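You operate a simulated robot arm through the tools that you are given. There is no shell and no other tool. Be economical: measure what you need, move in short steps, check, and stop when the job is done.

You run a simulated robot arm. Do the job below in one go: nothing can be reset, and whatever is moved stays where it is left.

Task
Fetch the jar labelled "plum jam" from the bar top and stand it on the corner worktop. Turn the weekday dial to TUE. Put the tin labelled "sweetcorn" from the table top on the fridge counter and the tin that says "oats" on the white side plate. Open the narrow drawer, take the squash bottle from the lower basket and put it on the spice worktop, then shut the drawer. Put the white bread in the roasting tin. Open the hood flap. Any order will do. Set down upright: jar, tin, squash bottle.

It is judged by the outcome, as a careful person would: the job done as asked, and still so three seconds after it is handed in. It fails if anything else is knocked over, pushed out of place, dropped, spilled or broken.

Robot
A 6-joint arm with a two-finger parallel gripper on a trunk, on a base that drives. Base frame: it is fixed to the floor where the robot stands at the start and does not move with it; the origin is under the middle of the robot, x ahead of it, y to its left, z up. Units: mm, degrees, N and s.
Its first joint turns from -166.0 to 166.0 degrees. Places, roughly: corner worktop [2400, 3600, 900]; fridge counter [2500, 500, 900]; hood flap [2400, 1400, 1500]; narrow drawer [2400, 2700, 400]; roasting tin (31x22x5 cm) [700, -700, 500]; side plate (17x17x2 cm) [-700, -200, 800]; spice worktop [2400, 2700, 900]; squash bottle [2500, 2750, 250]; weekday dial [400, -800, 1200]; white bread (10x2x11 cm) [2700, 1800, 1000]. Payload 3.43 kg.
Tool frame: the origin (TCP) lies between the finger pads and is the grasp point; the fingertips stand 34 mm ahead of it; z points along the fingers, y is the line along which they close. Largest opening 128 mm; finger width 24, thickness 12; the body of the gripper, 48 by 130 mm, starts 96 mm behind the TCP.
Orientation is told as [roll, pitch, yaw] about the base's x, y, z axes, in that order, counted from this pose: with the fingers straight down and closing along the base's y, the tool's x points along the base's -x, its y along +y and its z along -z.

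Tools
- The arm moves only by the tool step_arm. Its argument "moves" is a list of rows, each a list of 7 numbers: the turn, a rotation vector about the base's x, y, z in degrees, then the shift along the base's x, y, z in m, then the finger opening in m, from 0 to 0.128. In form: [[rx, ry, rz, tx, ty, tz, fingers], ...]. A call has 1 to 20 rows; each row is the pose to reach, as a shift and turn from the pose commanded when the call began. Rows are played at 5 a second. More than 50 mm and 8.6 degrees between two rows, or a gripper value outside its range, and nothing of the call is played. Where a pose cannot be reached the arm comes as near as it can. A force on the tool above 40 N (or 10 N above the force at the start of the call, whichever is more), or a blocked arm, ends the call early, and 0.2 s more pass. Each finger travels about 153 mm/s and halts on what it meets, pressing with about 32 N; the grip force reading is that of the motor and also rises with nothing between the fingers. The clock runs only during rows and for 0.2 s after the last one: add rows that repeat a pose to give the fingers time. The reply holds the time, the measured pose of the TCP, the force on the tool along the base axes, the opening and the grip force, in the units named above and with some noise, with the torque about the TCP (base axes, N m) and any sound that the robot's microphone picked up.
- Cameras (640 x 400 px; columns grow to the right, rows downward): "scene" is now at [77, 126.2, 1226.3]; the picture's right is [-1.00, 0.04, 0.00], its down [0.01, 0.31, -0.95] and it looks along [-0.03, -0.95, -0.31] (base axes); focal length 214 px, centre (320, 200). "wrist" rides on the gripper at [76, -11, -160] in the tool frame; the picture's right is [0.15, 0.99, 0.00], its down [-0.88, 0.13, -0.46] and it looks along [-0.45, 0.07, 0.89] (tool axes); focal length 234 px, centre (320, 200). There is no depth. A picture from a camera that has moved, and an enlarged one, comes with that camera's place and axes in the base frame and with its lens.
- grab_frame(camera): a new picture of that camera. No time passes.
- steer(legs): drives the robot by 1 to 6 legs, each [ahead, left, turn to the left] in mm, mm and degrees, along the robot's own axes; the way and the turn of a leg run together, so that a leg with both is an arc; at most 1500 mm and 180 degrees a leg. The arm and the cameras ride along, it lands a little off, and it stops where it bumps. It gives what a move gives.
- turn_head(pan, tilt): turns the head with the scene camera to pan (to the left, within 143 degrees either way) and tilt (down, from -29 to 69), counted from straight ahead of the robot. It gives what a move gives.
- zoom(camera, box): a new picture of the part [left, top, right, bottom] of that camera's present view, enlarged. No time passes.
- finish_job(): hands the job in; it is judged then, once.

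Go step by step. Nothing tells you exact positions but the pictures and the camera data: compare them with the known pose of the tool, close in by small moves and look again before you grip or let go. The budget is 207 turns and 192 pictures, counting those below and the enlarged ones. Unless the task says otherwise, let go and move clear before handing in.

The tools are called after "Call:" as name(argument=value, ...) on one line, values as JSON. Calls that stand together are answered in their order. step_arm: Moves the arm, as the interface text tells. Its arguments: {"type":"object","properties":{"moves":{"type":"array","items":{"type":"array","items":{"type":"number"}}}},"required":["moves"]} The other tools are called the same way: steer (legs) drives the base; turn_head (pan, tilt) turns the head that bears the scene camera; grab_frame (camera) takes a picture; zoom (camera, box) takes an enlarged picture of a part of a camera's view; finish_job () hands the job in.

At the start:

```text
time_s: 0.0
position: [-290.8, -371.8, 1000.4]
tool_rot: [0.0, 0.1, 0.0]
contact_force: [0.1, -0.3, 0.1]
ft_torque: [0.0, 0.01, 0.01]
finger_gap: 127.9
finger_force: 0.1
robot x, y, heading: [-2.9, 0.3, -0.0]
head pan, tilt: [-92.1, 18.2]
```

scene: 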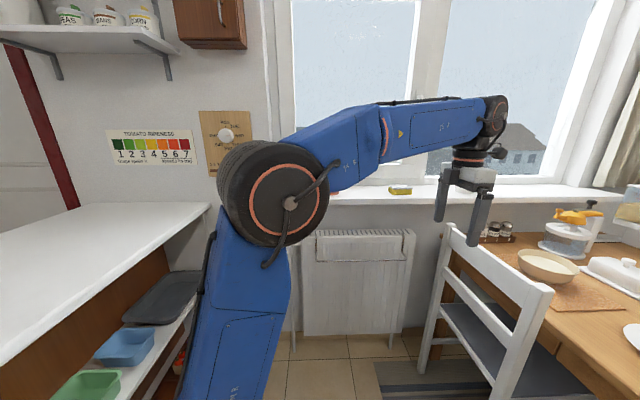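
wrist: 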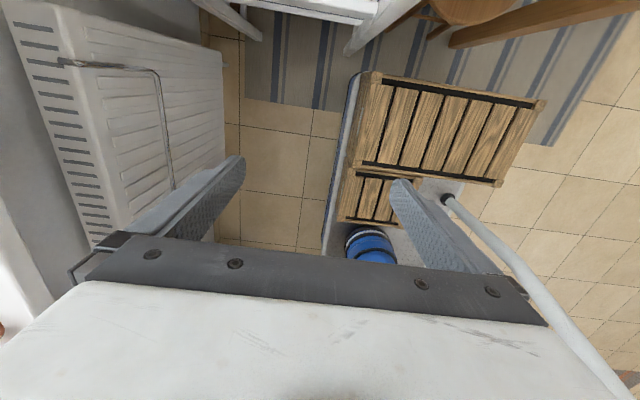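

I see the kitchen with the arm off to the right side; a bar on the left of the picture with shelves beneath, a dial on the wall, and a table on the right. I'll look around with the head first.

Call:
turn_head(pan=-40, tilt=18)

Call:
grab_frame(camera="scene")

Call:
turn_head(pan=30, tilt=18)

Call:
grab_frame(camera="scene")

Call:
turn_head(pan=-140, tilt=18)

Call:
grab_frame(camera="scene")

Call:
turn_head(pan=100, tilt=18)

Call:
grab_frame(camera="scene")

```text
time_s: 1.2
position: [-291.4, -371.3, 999.2]
tool_rot: [0.0, 0.0, 0.0]
contact_force: [-0.2, 0.9, -0.1]
ft_torque: [0.0, 0.01, -0.02]
finger_gap: 127.9
finger_force: 0.1
robot x, y, heading: [3.1, -2.2, 0.2]
head pan, tilt: [-40.0, 18.0]
```

```text
189 pictures are left
camera scene: at [151.8, 159.4, 1226.7], right [-0.64, -0.77, 0.0], down [-0.24, 0.2, -0.95], along [0.73, -0.61, -0.31], focal length 214 px, centre (320, 200)
```

scene: 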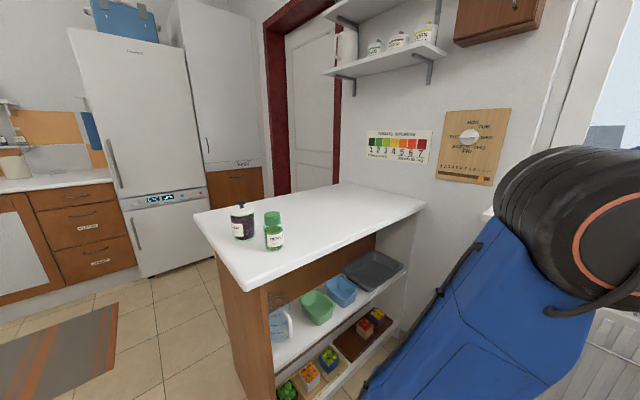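

```text
time_s: 2.6
position: [-291.1, -372.3, 1000.7]
tool_rot: [0.1, 0.0, 0.0]
contact_force: [0.4, 0.1, 0.3]
ft_torque: [-0.01, 0.0, 0.01]
finger_gap: 127.8
finger_force: 0.0
robot x, y, heading: [-4.0, 0.9, -0.1]
head pan, tilt: [30.0, 18.0]
```

```text
188 pictures are left
camera scene: at [161.2, 266.1, 1226.7], right [0.5, -0.87, 0.0], down [-0.27, -0.15, -0.95], along [0.82, 0.47, -0.31], focal length 214 px, centre (320, 200)
```

scene: 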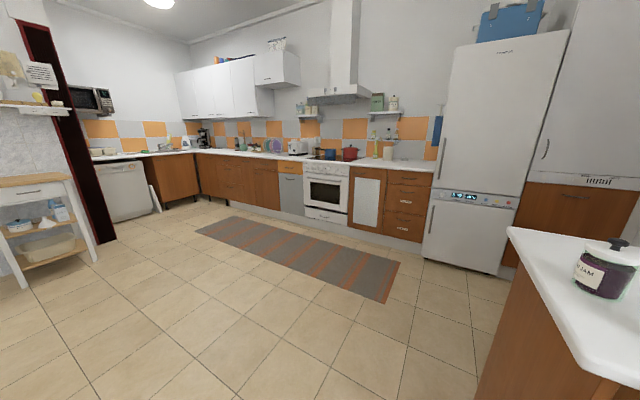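

```text
time_s: 5.2
position: [-291.4, -371.7, 1000.6]
tool_rot: [0.0, 0.0, 0.0]
contact_force: [-0.3, 0.2, 0.6]
ft_torque: [-0.01, 0.0, 0.0]
finger_gap: 127.9
finger_force: 0.0
robot x, y, heading: [-0.4, 1.0, 0.1]
head pan, tilt: [-140.0, 18.0]
```

```text
187 pictures are left
camera scene: at [8.9, 159.5, 1226.7], right [-0.64, 0.77, 0.0], down [0.24, 0.2, -0.95], along [-0.73, -0.61, -0.31], focal length 214 px, centre (320, 200)
```

scene: 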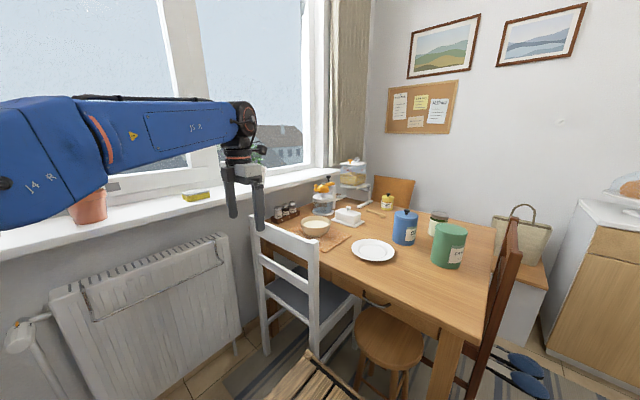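

```text
time_s: 8.6
position: [-291.9, -370.9, 999.9]
tool_rot: [0.0, 0.0, 0.0]
contact_force: [-0.6, 0.0, -1.6]
ft_torque: [0.02, -0.01, 0.01]
finger_gap: 128.1
finger_force: 0.1
robot x, y, heading: [0.5, 1.0, 0.3]
head pan, tilt: [100.0, 18.0]
```

```text
186 pictures are left
camera scene: at [64.2, 311.4, 1226.7], right [0.98, 0.17, 0.0], down [0.05, -0.3, -0.95], along [-0.16, 0.94, -0.31], focal length 214 px, centre (320, 200)
```

scene: 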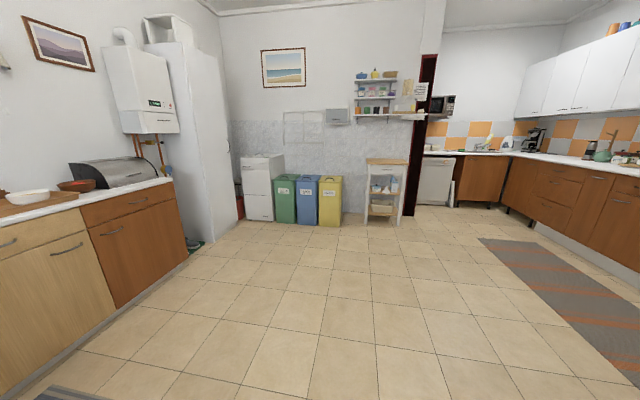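

The table to the right-behind holds several tins and the white plate. Next I zoom in on table and bar labels.

Call:
turn_head(pan=-140, tilt=18)

Call:
zoom(camera="scene", box=[330, 180, 490, 280])

Call:
turn_head(pan=-40, tilt=18)

Call:
zoom(camera="scene", box=[200, 190, 320, 265])

Call:
zoom(camera="scene", box=[420, 100, 520, 190])

```text
time_s: 12.0
position: [-291.4, -371.6, 999.8]
tool_rot: [0.1, 0.0, 0.0]
contact_force: [0.7, 0.0, -0.2]
ft_torque: [0.0, -0.02, -0.01]
finger_gap: 127.9
finger_force: 0.0
robot x, y, heading: [3.9, -1.7, -0.1]
head pan, tilt: [-140.0, 18.0]
```

```text
4.00 times, centred on (410, 230) of scene
camera zoom: at [8.9, 159.5, 1226.7], right [-0.64, 0.77, 0.0], down [0.24, 0.2, -0.95], along [-0.73, -0.61, -0.31], focal length 858 px, centre (-40, 80)
```

zoom: 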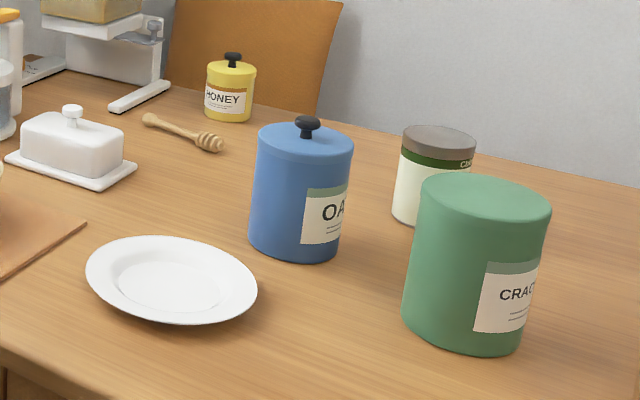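

```text
time_s: 13.7
position: [-290.4, -372.3, 1000.4]
tool_rot: [0.1, 0.0, 0.0]
contact_force: [0.2, -0.8, 0.4]
ft_torque: [0.0, 0.03, 0.0]
finger_gap: 128.2
finger_force: 0.0
robot x, y, heading: [1.2, 4.7, 0.1]
head pan, tilt: [-40.0, 18.0]
```

```text
5.33 times, centred on (260, 228) of scene
camera zoom: at [151.8, 159.5, 1226.7], right [-0.64, -0.77, 0.0], down [-0.24, 0.2, -0.95], along [0.73, -0.61, -0.31], focal length 1144 px, centre (640, 53)
```

zoom: 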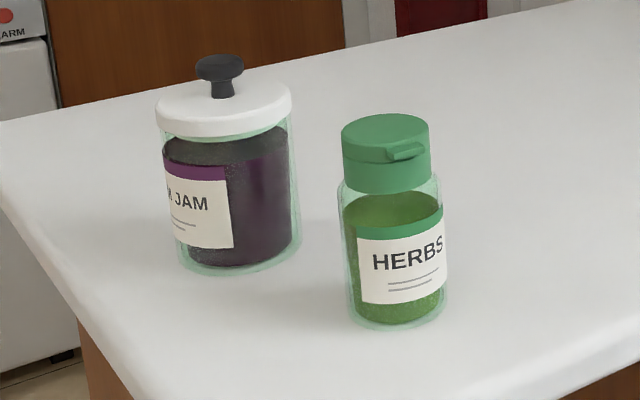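

```text
4.44 times, centred on (470, 145) of scene
camera zoom: at [151.8, 159.5, 1226.7], right [-0.64, -0.77, 0.0], down [-0.24, 0.2, -0.95], along [0.73, -0.61, -0.31], focal length 953 px, centre (-347, 444)
```

zoom: 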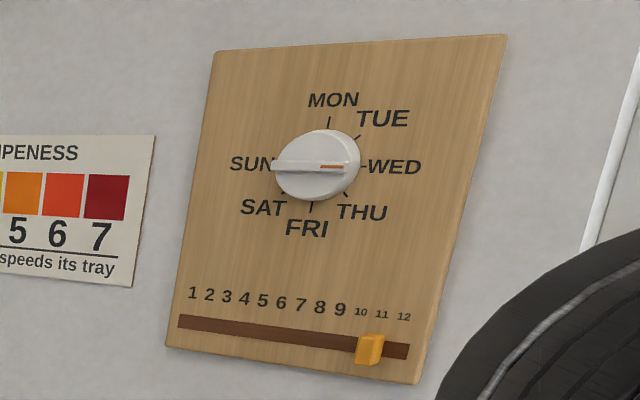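

The tins: blue is "OATS", green "CRAC(kers)", yellow "HONEY", a white one partly hidden; the jam jar is at the bar corner, and the dial stands at WED. I check the floor around the base before turning.

Call:
turn_head(pan=-140, tilt=60)

Call:
grab_frame(camera="scene")

Call:
turn_head(pan=-60, tilt=55)

Call:
grab_frame(camera="scene")

```text
time_s: 15.5
position: [-291.6, -371.2, 1000.8]
tool_rot: [0.1, 0.0, 0.1]
contact_force: [0.9, -0.8, -0.8]
ft_torque: [0.02, -0.01, 0.02]
finger_gap: 128.2
finger_force: 0.0
robot x, y, heading: [-3.3, -2.0, 0.0]
head pan, tilt: [-140.0, 60.0]
```

```text
182 pictures are left
camera scene: at [29.3, 176.6, 1165.3], right [-0.64, 0.77, 0.0], down [0.66, 0.56, -0.5], along [-0.38, -0.32, -0.87], focal length 214 px, centre (320, 200)
```

scene: 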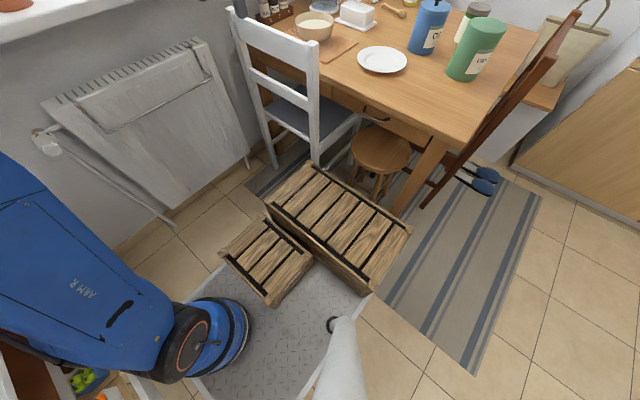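

```text
time_s: 17.0
position: [-290.9, -372.3, 999.1]
tool_rot: [0.0, 0.0, 0.0]
contact_force: [0.5, -0.3, -0.3]
ft_torque: [-0.01, 0.01, -0.01]
finger_gap: 128.1
finger_force: 0.1
robot x, y, heading: [3.2, 0.7, 0.1]
head pan, tilt: [-60.0, 55.0]
```

```text
181 pictures are left
camera scene: at [116.3, 157.0, 1171.3], right [-0.87, -0.5, 0.0], down [-0.41, 0.71, -0.57], along [0.29, -0.5, -0.82], focal length 214 px, centre (320, 200)
```

scene: 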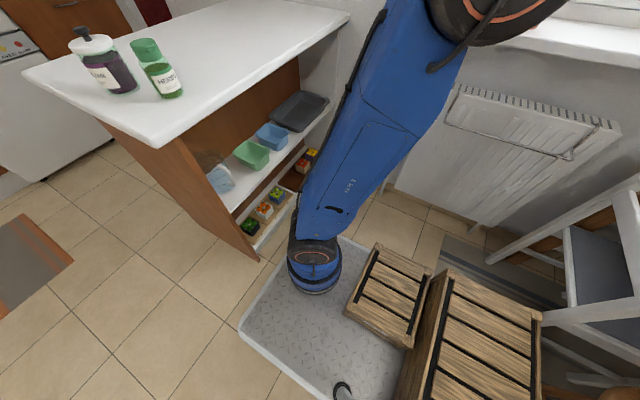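

The robot carries its arm near the front of its platform (about 300 mm ahead of the middle), and the clear floor around is about 630 mm, so I can turn on the spot. I turn to face the table.

Call:
steer(legs=[[0, 0, -90], [0, 0, -80]])

Call:
turn_head(pan=0, tilt=40)

Call:
grab_frame(camera="scene")

```text
time_s: 24.8
position: [240.0, 407.4, 1000.6]
tool_rot: [0.0, 0.0, -172.5]
contact_force: [-0.3, -0.7, -0.6]
ft_torque: [-0.02, 0.0, -0.01]
finger_gap: 127.9
finger_force: 0.1
robot x, y, heading: [2.3, -0.9, -172.6]
head pan, tilt: [-60.0, 55.0]
```

```text
time_s: 26.1
position: [240.3, 406.3, 1000.9]
tool_rot: [0.0, 0.1, -172.5]
contact_force: [-0.5, -1.1, -0.1]
ft_torque: [-0.01, 0.0, 0.02]
finger_gap: 128.2
finger_force: 0.1
robot x, y, heading: [1.7, -1.0, -172.7]
head pan, tilt: [0.0, 40.0]
```

```text
180 pictures are left
camera scene: at [-134.5, -239.9, 1192.0], right [-0.13, 0.99, 0.0], down [0.64, 0.08, -0.77], along [-0.76, -0.1, -0.64], focal length 214 px, centre (320, 200)
```

scene: 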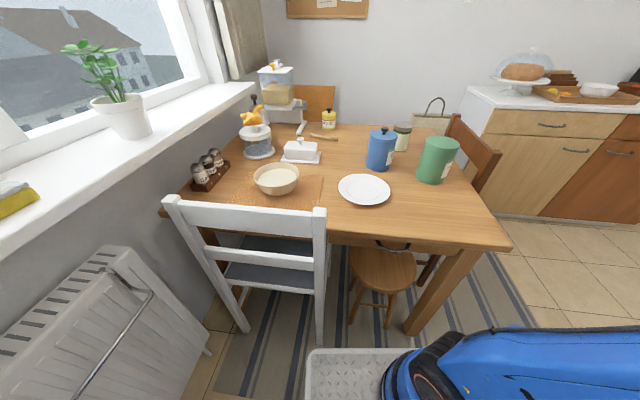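

Good view of the table. I zoom in on the tins.

Call:
zoom(camera="scene", box=[310, 90, 470, 190])

Call:
zoom(camera="scene", box=[190, 80, 350, 180])

```text
4.00 times, centred on (390, 140) of scene
camera zoom: at [-134.5, -239.9, 1192.0], right [-0.13, 0.99, 0.0], down [0.64, 0.08, -0.77], along [-0.76, -0.1, -0.64], focal length 858 px, centre (40, 440)
```

zoom: 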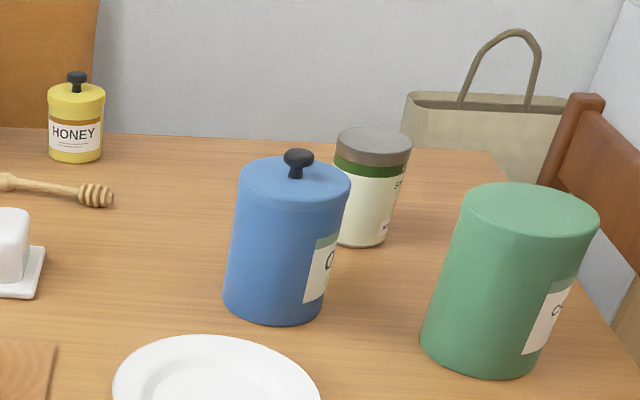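

```text
4.00 times, centred on (270, 130) of scene
camera zoom: at [-134.5, -239.9, 1192.0], right [-0.13, 0.99, 0.0], down [0.64, 0.08, -0.77], along [-0.76, -0.1, -0.64], focal length 858 px, centre (520, 480)
```

zoom: 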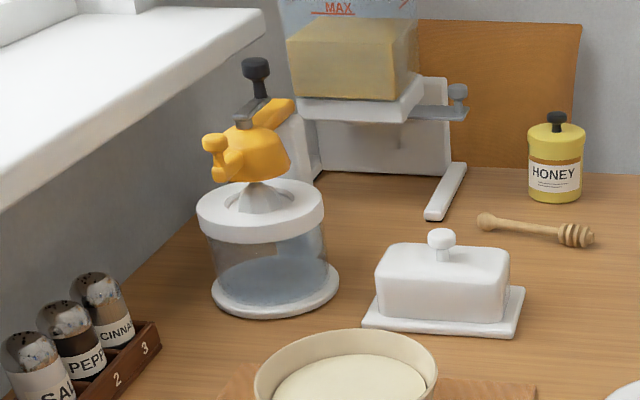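

The white tin at about [-1057, 0] with an "S…" label is probably the sweetcorn; oats at [-898, -104], plate at [-714, -165], table at z≈750. I swing the arm around over open floor to the table side, turning the tool with it.

Call:
step_arm(moves=[[0, 0, 4.5, -0.039, 0.028, 0.008, 0.128], [0, 0, 9, -0.078, 0.057, 0.016, 0.128], [0, 0, 13.5, -0.117, 0.085, 0.024, 0.128], [0, 0, 18, -0.156, 0.113, 0.032, 0.128], [0, 0, 22.5, -0.195, 0.142, 0.04, 0.128], [0, 0, 27, -0.234, 0.17, 0.048, 0.128], [0, 0, 31.5, -0.273, 0.198, 0.056, 0.128], [0, 0, 36, -0.312, 0.226, 0.064, 0.128], [0, 0, 40.5, -0.351, 0.255, 0.072, 0.128], [0, 0, 45, -0.39, 0.283, 0.08, 0.128], [0, 0, 49.5, -0.435, 0.281, 0.08, 0.128], [0, 0, 54, -0.481, 0.279, 0.08, 0.128], [0, 0, 58.5, -0.527, 0.276, 0.08, 0.128], [0, 0, 63, -0.572, 0.274, 0.08, 0.128], [0, 0, 67.5, -0.618, 0.272, 0.08, 0.128], [0, 0, 72, -0.663, 0.27, 0.08, 0.128], [0, 0, 76.5, -0.709, 0.267, 0.08, 0.128], [0, 0, 81, -0.754, 0.265, 0.08, 0.128], [0, 0, 85.5, -0.8, 0.263, 0.08, 0.128]])

```text
time_s: 30.1
position: [-557.9, 671.3, 1077.6]
tool_rot: [-0.1, 0.1, -86.9]
contact_force: [1.1, 0.8, -0.1]
ft_torque: [0.02, 0.01, 0.02]
finger_gap: 128.1
finger_force: 0.0
robot x, y, heading: [2.3, -1.4, -172.5]
head pan, tilt: [0.0, 40.0]
```

Call:
step_arm(moves=[[0, 0, 5.4, -0.036, -0.027, 0, 0.128], [0, 0, 10.8, -0.073, -0.055, 0, 0.128], [0, 0, 16.2, -0.109, -0.082, 0, 0.128], [0, 0, 21.6, -0.145, -0.11, 0, 0.128], [0, 0, 27, -0.181, -0.137, 0, 0.128], [0, 0, 32.4, -0.218, -0.165, 0, 0.128], [0, 0, 37.8, -0.254, -0.192, 0, 0.128], [0, 0, 43.2, -0.29, -0.22, 0, 0.128], [0, 0, 48.6, -0.306, -0.261, 0, 0.128], [0, 0, 54, -0.323, -0.303, 0, 0.128], [0, 0, 59.4, -0.339, -0.344, 0, 0.128], [0, 0, 64.8, -0.355, -0.385, 0, 0.128], [0, 0, 70.2, -0.371, -0.426, 0, 0.128], [0, 0, 75.6, -0.388, -0.468, 0, 0.128], [0, 0, 81, -0.404, -0.509, 0, 0.128], [0, 0, 86.4, -0.42, -0.55, 0, 0.128]])

Call:
grab_frame(camera="wrist")

Call:
grab_frame(camera="scene")

```text
time_s: 33.5
position: [-967.2, 105.9, 1082.2]
tool_rot: [-0.1, 0.0, -13.5]
contact_force: [-1.1, -0.1, 0.1]
ft_torque: [0.01, 0.03, 0.0]
finger_gap: 128.2
finger_force: 0.1
out of reach, approached as far as the arm can: row 10, 11, 12, 13, 14, 15, 16
robot x, y, heading: [-0.3, -0.3, -172.3]
head pan, tilt: [0.0, 40.0]
```

```text
177 pictures are left
camera wrist: at [-1044.5, 111.7, 1241.4], right [0.09, 1.0, 0.0], down [0.89, -0.08, 0.46], along [0.45, -0.04, -0.89], focal length 234 px, centre (320, 200)
```

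wrist: 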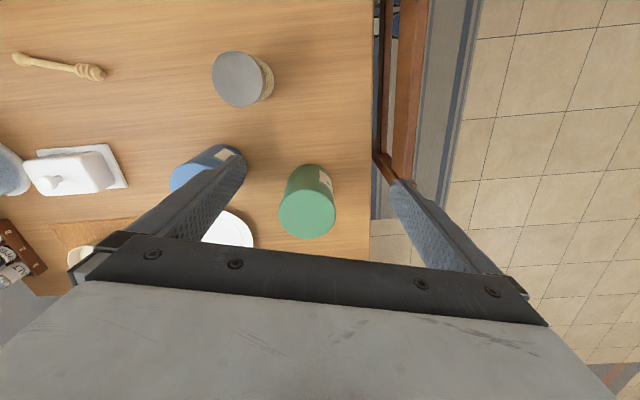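

```text
176 pictures are left
camera scene: at [-134.6, -239.9, 1192.0], right [-0.13, 0.99, 0.0], down [0.64, 0.08, -0.77], along [-0.76, -0.1, -0.64], focal length 214 px, centre (320, 200)
```

scene: 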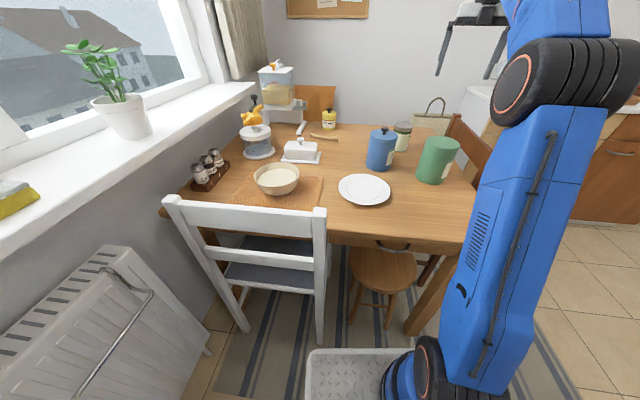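

Call:
zoom(camera="wrist", box=[200, 40, 296, 100])

Call:
step_arm(moves=[[0, 0, 0, 0, 0, -0.04, 0.128], [0, 0, 4, 0.01, -0.04, -0.06, 0.128], [0, 0, 8, 0.02, -0.08, -0.08, 0.128], [0, 0, 10, 0.03, -0.12, -0.09, 0.128], [0, 0, 12, 0.04, -0.16, -0.1, 0.128], [0, 0, 12, 0.06, -0.2, -0.1, 0.128]])

Call:
grab_frame(camera="wrist")

```text
6.67 times, centred on (248, 70) of wrist
camera zoom: at [-1044.5, 111.7, 1241.4], right [0.09, 1.0, 0.0], down [0.89, -0.08, 0.46], along [0.45, -0.04, -0.89], focal length 1561 px, centre (800, 1067)
```

zoom: 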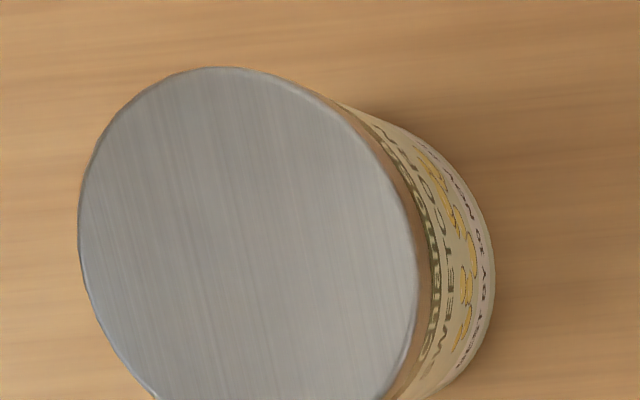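

```text
time_s: 34.9
position: [-904.8, -95.0, 976.4]
tool_rot: [0.0, 0.0, -1.4]
contact_force: [-1.1, -1.0, -0.1]
ft_torque: [0.0, 0.01, 0.01]
finger_gap: 128.2
finger_force: 0.1
out of reach, approached as far as the arm can: row 3
robot x, y, heading: [0.4, 0.1, -172.5]
head pan, tilt: [0.0, 40.0]
```

```text
174 pictures are left
camera wrist: at [-982.1, -104.3, 1135.4], right [-0.12, 0.99, 0.0], down [0.88, 0.11, 0.46], along [0.45, 0.05, -0.89], focal length 234 px, centre (320, 200)
```

wrist: 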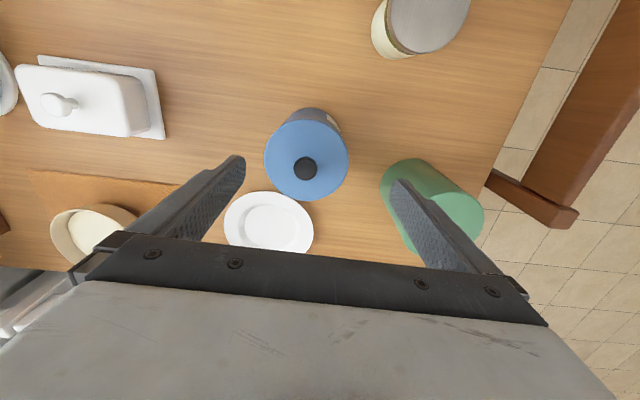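

That tin reads SWEETCORN. Now I align over the oats tin (centre about [-900, -108], top ≈877, ⌀≈100) and descend a bit to check.

Call:
step_arm(moves=[[0, 0, 1.4, 0.004, -0.013, 0, 0.128], [0, 0, 1.4, 0.004, -0.013, -0.02, 0.128], [0, 0, 1.4, 0.004, -0.013, -0.04, 0.128]])

Call:
grab_frame(camera="wrist")

Call:
grab_frame(camera="scene")

```text
time_s: 35.7
position: [-904.3, -109.0, 939.9]
tool_rot: [-0.2, 0.0, 0.0]
contact_force: [0.0, -0.1, 0.0]
ft_torque: [-0.01, 0.02, 0.02]
finger_gap: 128.2
finger_force: 0.1
robot x, y, heading: [-1.0, -1.1, -172.5]
head pan, tilt: [0.0, 40.0]
```

```text
173 pictures are left
camera wrist: at [-980.5, -121.6, 1099.4], right [-0.15, 0.99, 0.0], down [0.88, 0.13, 0.46], along [0.45, 0.06, -0.89], focal length 234 px, centre (320, 200)
```

wrist: 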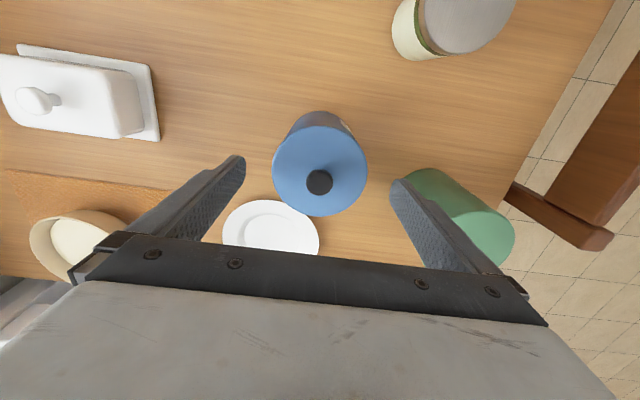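

```text
172 pictures are left
camera scene: at [-134.5, -240.0, 1192.0], right [-0.13, 0.99, 0.0], down [0.64, 0.08, -0.77], along [-0.76, -0.1, -0.64], focal length 214 px, centre (320, 200)
```

scene: 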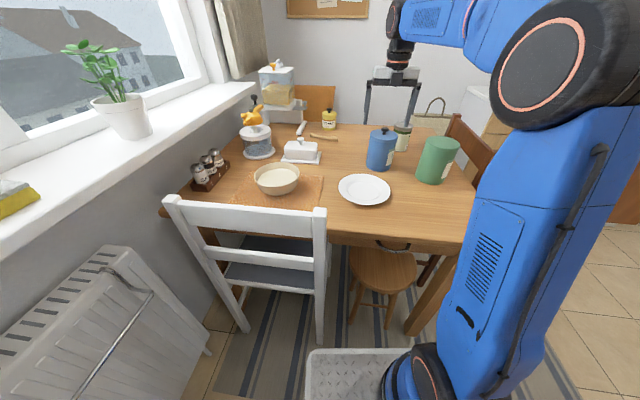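

Well centred. Descend to grip height z≈832.

Call:
step_arm(moves=[[0, 0, 0, 0.002, -0.002, -0.035, 0.128], [0, 0, 0, 0.002, -0.002, -0.07, 0.128], [0, 0, 0, 0.002, -0.002, -0.108, 0.128]])

Call:
grab_frame(camera="wrist")

```text
time_s: 36.5
position: [-902.7, -114.4, 834.2]
tool_rot: [-0.1, 0.2, 0.0]
contact_force: [0.2, 0.9, 0.9]
ft_torque: [-0.01, 0.03, 0.03]
finger_gap: 128.1
finger_force: 0.0
robot x, y, heading: [0.2, 0.7, -172.4]
head pan, tilt: [0.0, 40.0]
```

```text
171 pictures are left
camera wrist: at [-979.1, -125.3, 993.7], right [-0.15, 0.99, 0.0], down [0.88, 0.13, 0.45], along [0.45, 0.06, -0.89], focal length 234 px, centre (320, 200)
```

wrist: 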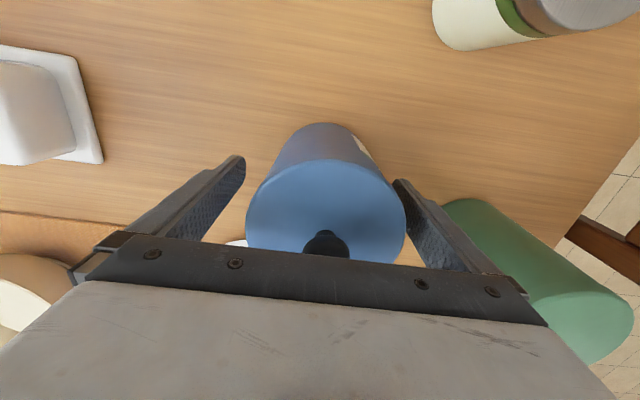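

Call:
step_arm(moves=[[0, 0, 0, -0.006, 0.002, 0, 0.128], [0, 0, 0, -0.006, 0.002, 0, 0.11], [0, 0, 0, -0.006, 0.002, 0, 0.09], [0, 0, 0, -0.006, 0.002, 0, 0.09]])

```text
time_s: 37.5
position: [-911.2, -111.2, 833.0]
tool_rot: [-0.1, 0.1, -0.1]
contact_force: [0.5, 2.7, -0.6]
ft_torque: [0.4, 0.12, 0.06]
finger_gap: 94.7
finger_force: 32.2
robot x, y, heading: [0.9, -0.5, -172.4]
head pan, tilt: [0.0, 40.0]
heard: snap
```

Call:
grab_frame(camera="wrist")

Call:
step_arm(moves=[[0, 0, 0, 0, 0, 0.015, 0.09], [0, 0, 0, 0, 0, 0.03, 0.09], [0, 0, 0, 0, 0, 0.05, 0.09]])

Call:
grab_frame(camera="scene")

```text
170 pictures are left
camera wrist: at [-987.0, -122.6, 992.5], right [-0.15, 0.99, 0.0], down [0.88, 0.13, 0.46], along [0.45, 0.06, -0.89], focal length 234 px, centre (320, 200)
```

wrist: 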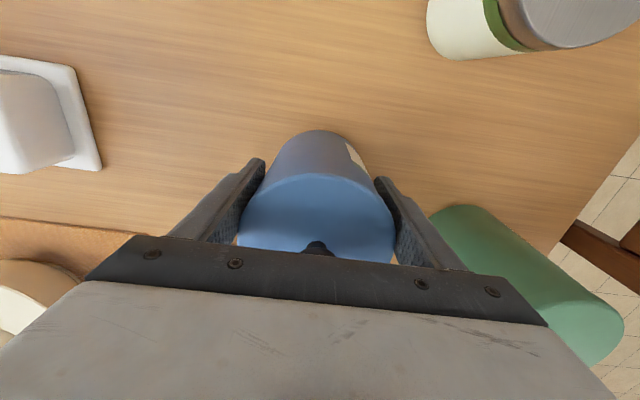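

```text
time_s: 38.3
position: [-909.6, -110.1, 882.3]
tool_rot: [-0.1, 0.0, 0.0]
contact_force: [-0.3, 0.1, -5.0]
ft_torque: [0.0, 0.11, 0.01]
finger_gap: 94.6
finger_force: 31.6
robot x, y, heading: [1.2, -2.4, -172.5]
head pan, tilt: [0.0, 40.0]
```

```text
169 pictures are left
camera scene: at [-134.9, -240.1, 1191.9], right [-0.13, 0.99, 0.0], down [0.64, 0.08, -0.77], along [-0.76, -0.1, -0.64], focal length 214 px, centre (320, 200)
```

scene: 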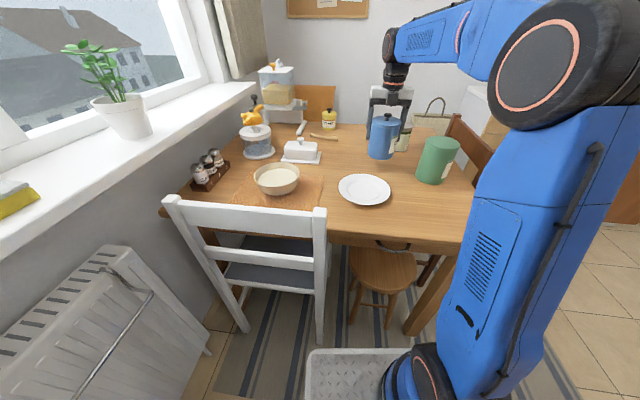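

The oats tin is held (95 mm wide). Next I carry it over the plate at about [-718, -168], staying high.

Call:
step_arm(moves=[[0, 0, 0, 0.03, -0.01, 0.01, 0.09], [0, 0, 0, 0.065, -0.02, 0.02, 0.09], [0, 0, 0, 0.1, -0.03, 0.02, 0.09], [0, 0, 0, 0.145, -0.044, 0.02, 0.09], [0, 0, 0, 0.192, -0.058, 0.02, 0.09]])

Call:
grab_frame(camera="scene")

Call:
grab_frame(camera="wrist")

```text
time_s: 39.5
position: [-716.9, -166.7, 906.0]
tool_rot: [-0.1, 0.0, -0.1]
contact_force: [-1.0, 0.2, -7.7]
ft_torque: [0.04, 0.07, 0.02]
finger_gap: 94.9
finger_force: 31.8
robot x, y, heading: [-3.0, -0.6, -172.7]
head pan, tilt: [0.0, 40.0]
```

```text
168 pictures are left
camera scene: at [-135.3, -240.1, 1191.9], right [-0.13, 0.99, 0.0], down [0.64, 0.08, -0.77], along [-0.76, -0.1, -0.64], focal length 214 px, centre (320, 200)
```

scene: 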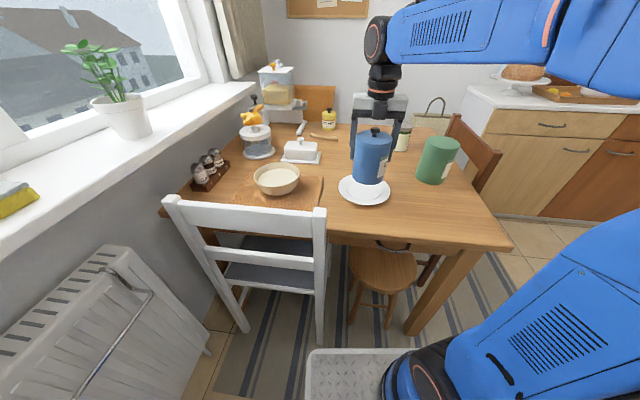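

```text
167 pictures are left
camera wrist: at [-792.9, -178.7, 1064.0], right [-0.15, 0.99, 0.0], down [0.88, 0.13, 0.46], along [0.45, 0.07, -0.89], focal length 234 px, centre (320, 200)
```

wrist: 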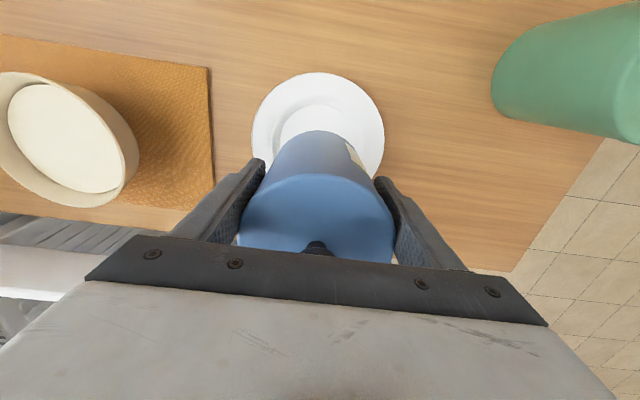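

Above the plate, nearly centred. I lower slowly until it touches.

Call:
step_arm(moves=[[0, 0, 0, -0.001, -0.004, -0.02, 0.09], [0, 0, 0, -0.001, -0.004, -0.04, 0.09], [0, 0, 0, -0.001, -0.004, -0.05, 0.09], [0, 0, 0, -0.001, -0.004, -0.054, 0.09], [0, 0, 0, -0.001, -0.004, -0.058, 0.09], [0, 0, 0, -0.001, -0.004, -0.061, 0.09], [0, 0, 0, -0.001, -0.004, -0.064, 0.09], [0, 0, 0, -0.001, -0.004, -0.067, 0.09], [0, 0, 0, -0.001, -0.004, -0.07, 0.09]])

Call:
grab_frame(camera="scene")

```text
time_s: 41.1
position: [-717.9, -171.5, 842.7]
tool_rot: [-0.2, 0.4, -0.1]
contact_force: [-0.9, 1.8, 11.1]
ft_torque: [-0.04, -0.82, 0.04]
finger_gap: 94.5
finger_force: 31.8
robot x, y, heading: [1.8, -1.4, -172.4]
head pan, tilt: [0.0, 40.0]
stopped in row 8: the force on the tool passed its limit (the readings are from after the stop); the commanded pose is now the measured one
```

```text
166 pictures are left
camera scene: at [-134.5, -239.9, 1192.0], right [-0.13, 0.99, 0.0], down [0.64, 0.08, -0.77], along [-0.76, -0.1, -0.64], focal length 214 px, centre (320, 200)
```

scene: 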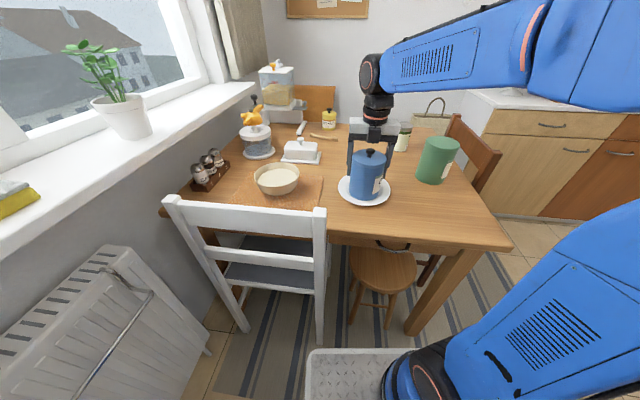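

Touching down on the plate. I open and rise, then check.

Call:
step_arm(moves=[[0, 0, 0, 0, 0, 0, 0.1], [0, 0, 0, 0, 0, 0, 0.128], [0, 0, 0, 0, 0, 0, 0.128], [0, 0, 0, 0, 0, 0.04, 0.128], [0, 0, 0, 0, 0, 0.08, 0.128], [0, 0, 0, 0, 0, 0.12, 0.128]])

Call:
zoom(camera="scene", box=[300, 120, 460, 220])

```text
time_s: 42.5
position: [-719.3, -169.0, 963.9]
tool_rot: [-0.1, 0.3, -0.1]
contact_force: [-0.4, 0.2, -0.3]
ft_torque: [0.03, -0.05, 0.02]
finger_gap: 128.0
finger_force: 0.1
robot x, y, heading: [2.0, -0.7, -172.5]
head pan, tilt: [0.0, 40.0]
heard: snap
```

```text
4.00 times, centred on (380, 170) of scene
camera zoom: at [-134.8, -240.0, 1191.9], right [-0.13, 0.99, 0.0], down [0.64, 0.08, -0.77], along [-0.76, -0.1, -0.64], focal length 858 px, centre (80, 320)
```

zoom: 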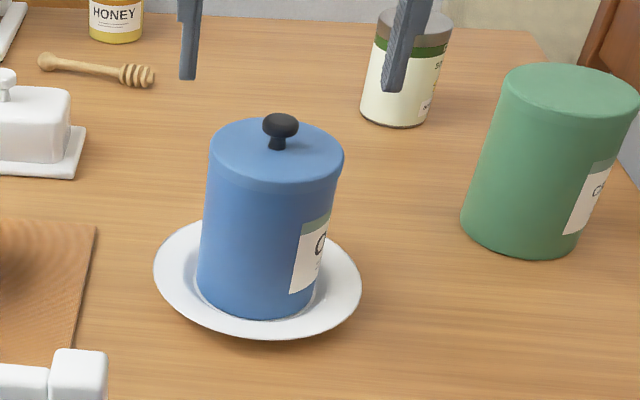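

Oats stands well on the plate. Now over to the sweetcorn tin.

Call:
step_arm(moves=[[0, 0, 0, 0, 0, 0.02, 0.128], [0, 0, 0, -0.042, 0.021, 0.02, 0.128], [0, 0, 0, -0.084, 0.042, 0.02, 0.128], [0, 0, 0, -0.126, 0.063, 0.02, 0.128], [0, 0, 0, -0.168, 0.084, 0.02, 0.128], [0, 0, 0, -0.21, 0.105, 0.02, 0.128], [0, 0, 0, -0.252, 0.126, 0.02, 0.128], [0, 0, 0, -0.294, 0.147, 0.02, 0.128], [0, 0, 0, -0.336, 0.168, 0.01, 0.128]])

Call:
grab_frame(camera="wrist")

```text
time_s: 44.5
position: [-1054.4, -36.5, 975.0]
tool_rot: [0.0, 0.6, -2.2]
contact_force: [1.3, 0.7, 0.6]
ft_torque: [0.03, 0.07, 0.0]
finger_gap: 127.9
finger_force: 0.2
out of reach, approached as far as the arm can: row 8, 9
robot x, y, heading: [-1.9, 2.1, -172.7]
head pan, tilt: [0.0, 40.0]
```

```text
164 pictures are left
camera wrist: at [-1128.7, -45.1, 1133.1], right [-0.11, 0.99, 0.0], down [0.89, 0.09, 0.45], along [0.44, 0.05, -0.89], focal length 234 px, centre (320, 200)
```

wrist: 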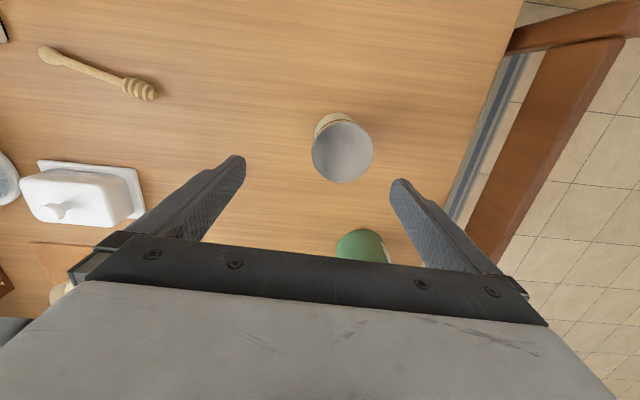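

Sweetcorn centre is about [-1058, -9], ⌀≈74, top ≈860. I lower a little and align.

Call:
step_arm(moves=[[0, 0, 0, 0.0, 0.0, -0.035, 0.128], [0, 0, 1, -0.002, 0.014, -0.045, 0.128], [0, 0, 2, -0.004, 0.028, -0.055, 0.128]])

Call:
grab_frame(camera="wrist")

```text
time_s: 45.3
position: [-1050.9, -50.2, 917.2]
tool_rot: [0.5, 0.5, -1.1]
contact_force: [-0.1, -0.5, 0.1]
ft_torque: [-0.03, 0.01, -0.01]
finger_gap: 127.8
finger_force: 0.1
out of reach, approached as far as the arm can: row 1, 2, 3
robot x, y, heading: [-3.9, -1.1, -172.8]
head pan, tilt: [0.0, 40.0]
```

```text
163 pictures are left
camera wrist: at [-1125.8, -62.0, 1077.3], right [-0.13, 0.99, 0.01], down [0.89, 0.11, 0.45], along [0.44, 0.07, -0.89], focal length 234 px, centre (320, 200)
```

wrist: 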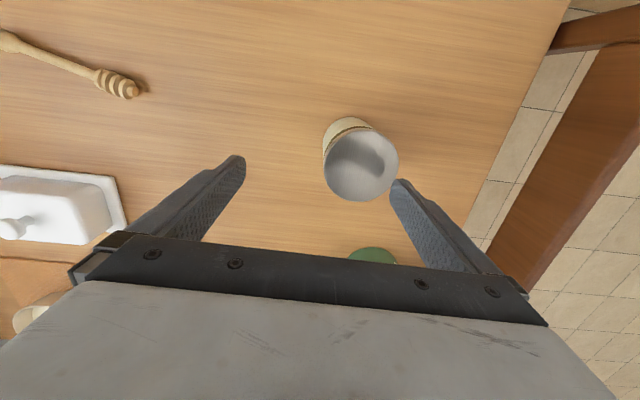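

The J6 limit is showing (yaw − azimuth ≤ about −188°); I use a yaw of about −12° for this grasp.

Call:
step_arm(moves=[[-0.3, -0.3, -5, -0.003, 0.01, 0, 0.128], [-0.5, -0.5, -11, -0.006, 0.025, 0, 0.128], [-0.5, -0.5, -11, -0.007, 0.04, 0, 0.128]])

Call:
grab_frame(camera="wrist")

```text
time_s: 46.1
position: [-1059.1, -8.3, 917.7]
tool_rot: [0.1, -0.1, -12.2]
contact_force: [-0.2, 0.7, -1.2]
ft_torque: [-0.01, 0.0, -0.06]
finger_gap: 128.1
finger_force: 0.0
robot x, y, heading: [0.1, 0.3, -172.4]
head pan, tilt: [0.0, 40.0]
```

```text
162 pictures are left
camera wrist: at [-1135.9, -4.2, 1076.1], right [0.07, 1.0, 0.0], down [0.89, -0.06, 0.46], along [0.46, -0.03, -0.89], focal length 234 px, centre (320, 200)
```

wrist: 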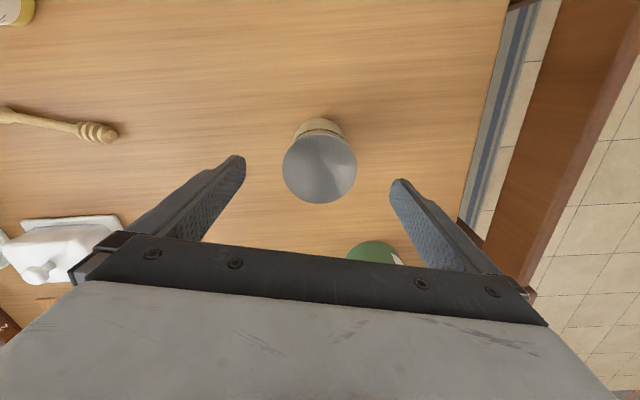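

Call:
step_arm(moves=[[0, 0, 0, -0.002, -0.001, -0.035, 0.128], [0, 0, 0, -0.002, -0.001, -0.07, 0.128], [0, 0, 0, -0.002, -0.001, -0.105, 0.128], [0, 0, 0, -0.002, -0.001, -0.105, 0.1], [0, 0, 0, -0.002, -0.001, -0.105, 0.07], [0, 0, 0, -0.002, -0.001, -0.105, 0.065]])

Call:
grab_frame(camera="wrist")

```text
time_s: 47.5
position: [-1060.4, -7.3, 809.7]
tool_rot: [0.1, 0.0, -12.2]
contact_force: [-1.4, -1.7, -0.6]
ft_torque: [0.09, 0.05, 0.09]
finger_gap: 73.5
finger_force: 32.6
robot x, y, heading: [0.9, 1.0, -172.5]
head pan, tilt: [0.0, 40.0]
```

```text
161 pictures are left
camera wrist: at [-1137.9, -2.2, 969.1], right [0.07, 1.0, 0.0], down [0.89, -0.06, 0.46], along [0.46, -0.03, -0.89], focal length 234 px, centre (320, 200)
```

wrist: 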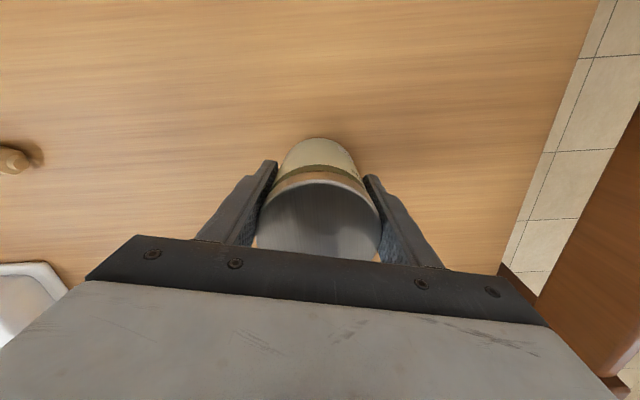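

Sweetcorn is gripped. I lift it straight up, check, and pull it in a bit.

Call:
step_arm(moves=[[0, 0, 0, 0, 0, 0.03, 0.065], [0, 0, 0, 0, 0, 0.07, 0.065], [0, 0, 0, 0.01, 0, 0.11, 0.065], [0, 0, 0, 0.04, 0, 0.14, 0.065], [0, 0, 0, 0.08, 0, 0.17, 0.065], [0, 0, 0, 0.11, 0, 0.2, 0.065], [0, 0, 0, 0.14, 0.01, 0.22, 0.065]])

Call:
grab_frame(camera="scene")

```text
time_s: 49.1
position: [-924.3, 2.4, 1030.6]
tool_rot: [0.2, -0.3, -12.1]
contact_force: [-1.1, -0.8, -5.6]
ft_torque: [0.04, -0.06, 0.01]
finger_gap: 73.2
finger_force: 32.1
robot x, y, heading: [-2.4, 3.5, -172.5]
head pan, tilt: [0.0, 40.0]
```

```text
160 pictures are left
camera scene: at [-135.2, -240.1, 1191.9], right [-0.13, 0.99, 0.0], down [0.64, 0.08, -0.77], along [-0.76, -0.1, -0.64], focal length 214 px, centre (320, 200)
```

scene: 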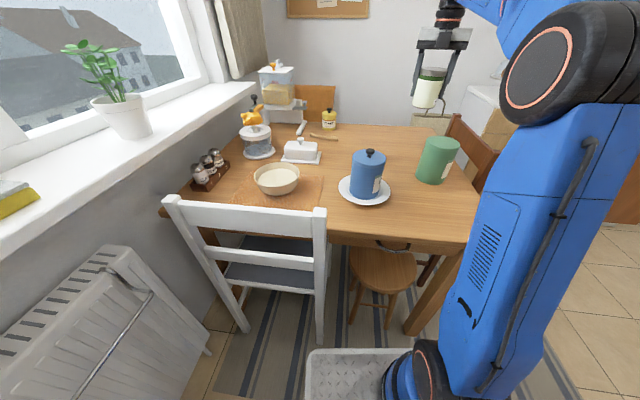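

I strafe the base right (world +y) into open floor and turn to face +x.

Call:
steer(legs=[[0, -620, 0], [0, 0, -90], [0, 0, -97]])

Call:
turn_head(pan=0, tilt=20)

Call:
grab_frame(camera="scene")

```text
time_s: 60.5
position: [836.9, 538.7, 1031.4]
tool_rot: [0.1, -0.1, 162.7]
contact_force: [-0.2, -0.3, -4.8]
ft_torque: [-0.01, 0.03, -0.01]
finger_gap: 73.4
finger_force: 31.7
robot x, y, heading: [-86.1, 623.3, 2.2]
head pan, tilt: [0.0, 40.0]
```

```text
time_s: 61.4
position: [836.5, 539.6, 1031.1]
tool_rot: [0.2, 0.0, 162.6]
contact_force: [0.6, -1.0, -4.5]
ft_torque: [0.01, -0.01, 0.0]
finger_gap: 73.3
finger_force: 31.6
robot x, y, heading: [-84.5, 625.7, 2.2]
head pan, tilt: [0.0, 20.0]
```

```text
159 pictures are left
camera scene: at [81.4, 854.5, 1223.3], right [0.04, -1.0, 0.0], down [-0.34, -0.01, -0.94], along [0.94, 0.04, -0.34], focal length 214 px, centre (320, 200)
```

scene: 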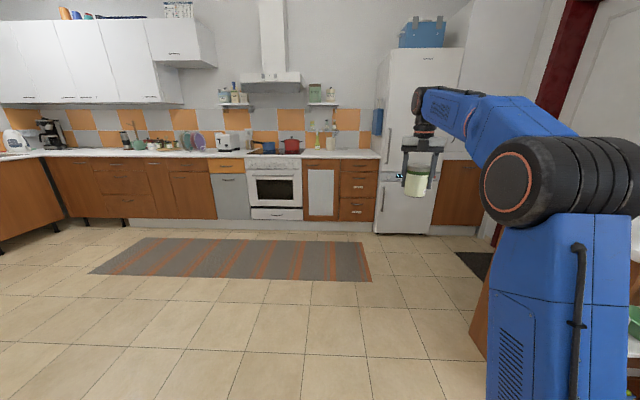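

I drive toward the counter between oven and fridge and look again.

Call:
steer(legs=[[1250, 20, -2]])

Call:
grab_frame(camera="scene")

```text
time_s: 67.7
position: [2091.8, 555.7, 1032.6]
tool_rot: [0.0, -0.2, 160.6]
contact_force: [0.0, -0.3, -4.3]
ft_torque: [0.01, -0.07, 0.0]
finger_gap: 73.1
finger_force: 32.5
robot x, y, heading: [1172.0, 679.6, 0.4]
head pan, tilt: [0.0, 20.0]
```

```text
158 pictures are left
camera scene: at [1347.3, 896.2, 1223.4], right [0.01, -1.0, 0.0], down [-0.34, 0.0, -0.94], along [0.94, 0.0, -0.34], focal length 214 px, centre (320, 200)
```

scene: 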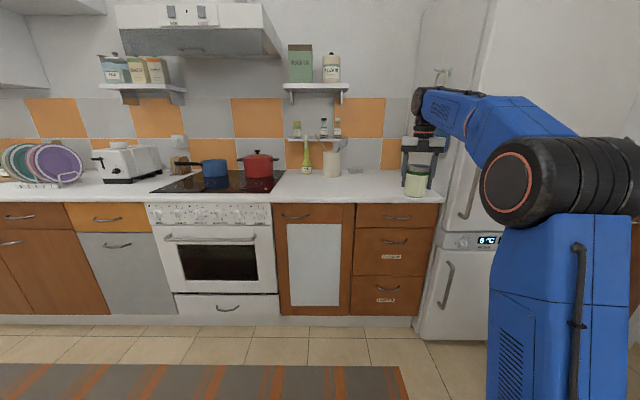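

The clear spot on the fridge counter is around [2380, 650]; I go a bit further forward and left so the elbow stays clear of the fridge.

Call:
steer(legs=[[270, 100, 0]])

Call:
turn_head(pan=-15, tilt=25)

Call:
grab_frame(camera="scene")

Call:
grab_frame(camera="wrist")

```text
time_s: 69.7
position: [2353.9, 664.1, 1031.4]
tool_rot: [0.1, -0.1, 161.1]
contact_force: [-0.7, 0.3, -4.8]
ft_torque: [0.0, -0.02, 0.01]
finger_gap: 73.6
finger_force: 31.9
robot x, y, heading: [1437.5, 775.0, 0.8]
head pan, tilt: [0.0, 20.0]
```

```text
time_s: 70.4
position: [2354.7, 662.8, 1031.1]
tool_rot: [0.1, -0.1, 161.1]
contact_force: [-0.3, 0.4, -4.8]
ft_torque: [-0.01, -0.01, 0.0]
finger_gap: 73.4
finger_force: 32.3
robot x, y, heading: [1436.7, 774.2, 0.6]
head pan, tilt: [-15.0, 25.0]
```

```text
157 pictures are left
camera scene: at [1603.3, 972.8, 1215.3], right [-0.24, -0.97, 0.0], down [-0.41, 0.1, -0.91], along [0.88, -0.22, -0.42], focal length 214 px, centre (320, 200)
```

scene: 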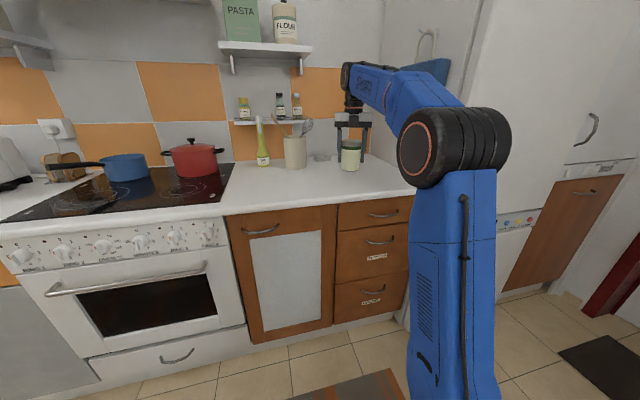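

```text
156 pictures are left
camera wrist: at [2429.5, 649.6, 1190.5], right [-0.18, -0.98, 0.0], down [-0.87, 0.16, 0.46], along [-0.45, 0.08, -0.89], focal length 234 px, centre (320, 200)
```

wrist: 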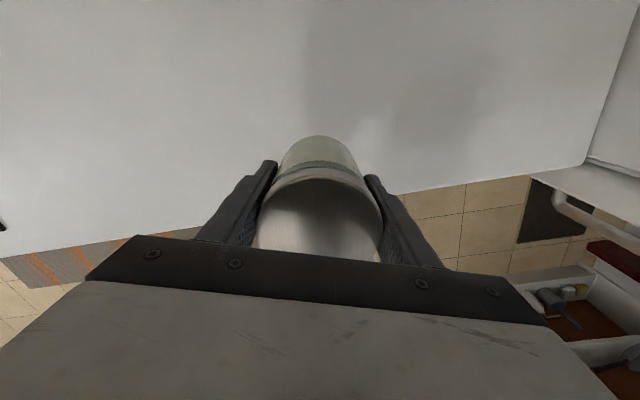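

Call:
step_arm(moves=[[0, 0, 0, 0.03, 0, -0.01, 0.065], [0, 0, 0, 0.06, 0, -0.03, 0.065], [0, 0, 0, 0.06, 0, -0.05, 0.065], [0, 0, 0, 0.06, 0, -0.058, 0.065], [0, 0, 0, 0.06, 0, -0.063, 0.065], [0, 0, 0, 0.06, 0, -0.067, 0.065], [0, 0, 0, 0.06, 0, -0.071, 0.065], [0, 0, 0, 0.06, 0, -0.075, 0.065], [0, 0, 0, 0.06, 0, -0.079, 0.065], [0, 0, 0, 0.06, 0, -0.083, 0.065], [0, 0, 0, 0.06, 0, -0.087, 0.065]])

Call:
grab_frame(camera="scene")

```text
time_s: 72.8
position: [2413.8, 664.7, 945.5]
tool_rot: [0.1, 0.1, 161.2]
contact_force: [-1.4, -0.9, 23.3]
ft_torque: [0.1, 0.1, 0.0]
finger_gap: 73.1
finger_force: 31.5
robot x, y, heading: [1435.7, 775.5, 0.8]
head pan, tilt: [-15.0, 25.0]
```

```text
155 pictures are left
camera scene: at [1602.2, 972.9, 1215.4], right [-0.25, -0.97, 0.0], down [-0.41, 0.1, -0.91], along [0.88, -0.22, -0.42], focal length 214 px, centre (320, 200)
```

scene: 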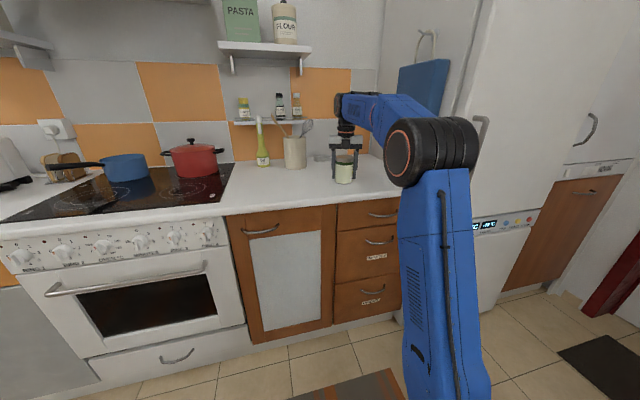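

It has touched down (counter ≈ 886). Release and rise.

Call:
step_arm(moves=[[0, 0, 0, 0, 0, 0.001, 0.09], [0, 0, 0, 0, 0, 0.001, 0.12], [0, 0, 0, 0, 0, 0.001, 0.128], [0, 0, 0, 0, 0, 0.04, 0.128], [0, 0, 0, 0, 0, 0.08, 0.128], [0, 0, 0, 0, 0, 0.12, 0.128]])

Call:
grab_frame(camera="scene")

```text
time_s: 74.2
position: [2413.5, 663.3, 1066.8]
tool_rot: [0.2, 0.0, 161.1]
contact_force: [0.1, -0.5, -0.4]
ft_torque: [-0.01, -0.03, -0.01]
finger_gap: 127.9
finger_force: 0.0
robot x, y, heading: [1434.1, 773.2, 0.8]
head pan, tilt: [-15.0, 25.0]
```

```text
154 pictures are left
camera scene: at [1603.2, 972.8, 1215.3], right [-0.25, -0.97, 0.0], down [-0.41, 0.1, -0.91], along [0.88, -0.22, -0.42], focal length 214 px, centre (320, 200)
```

scene: 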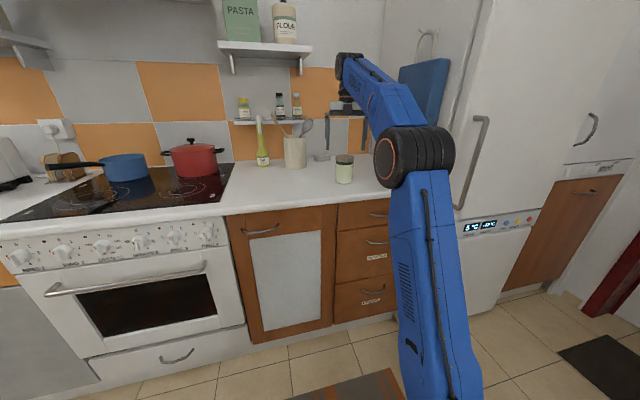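

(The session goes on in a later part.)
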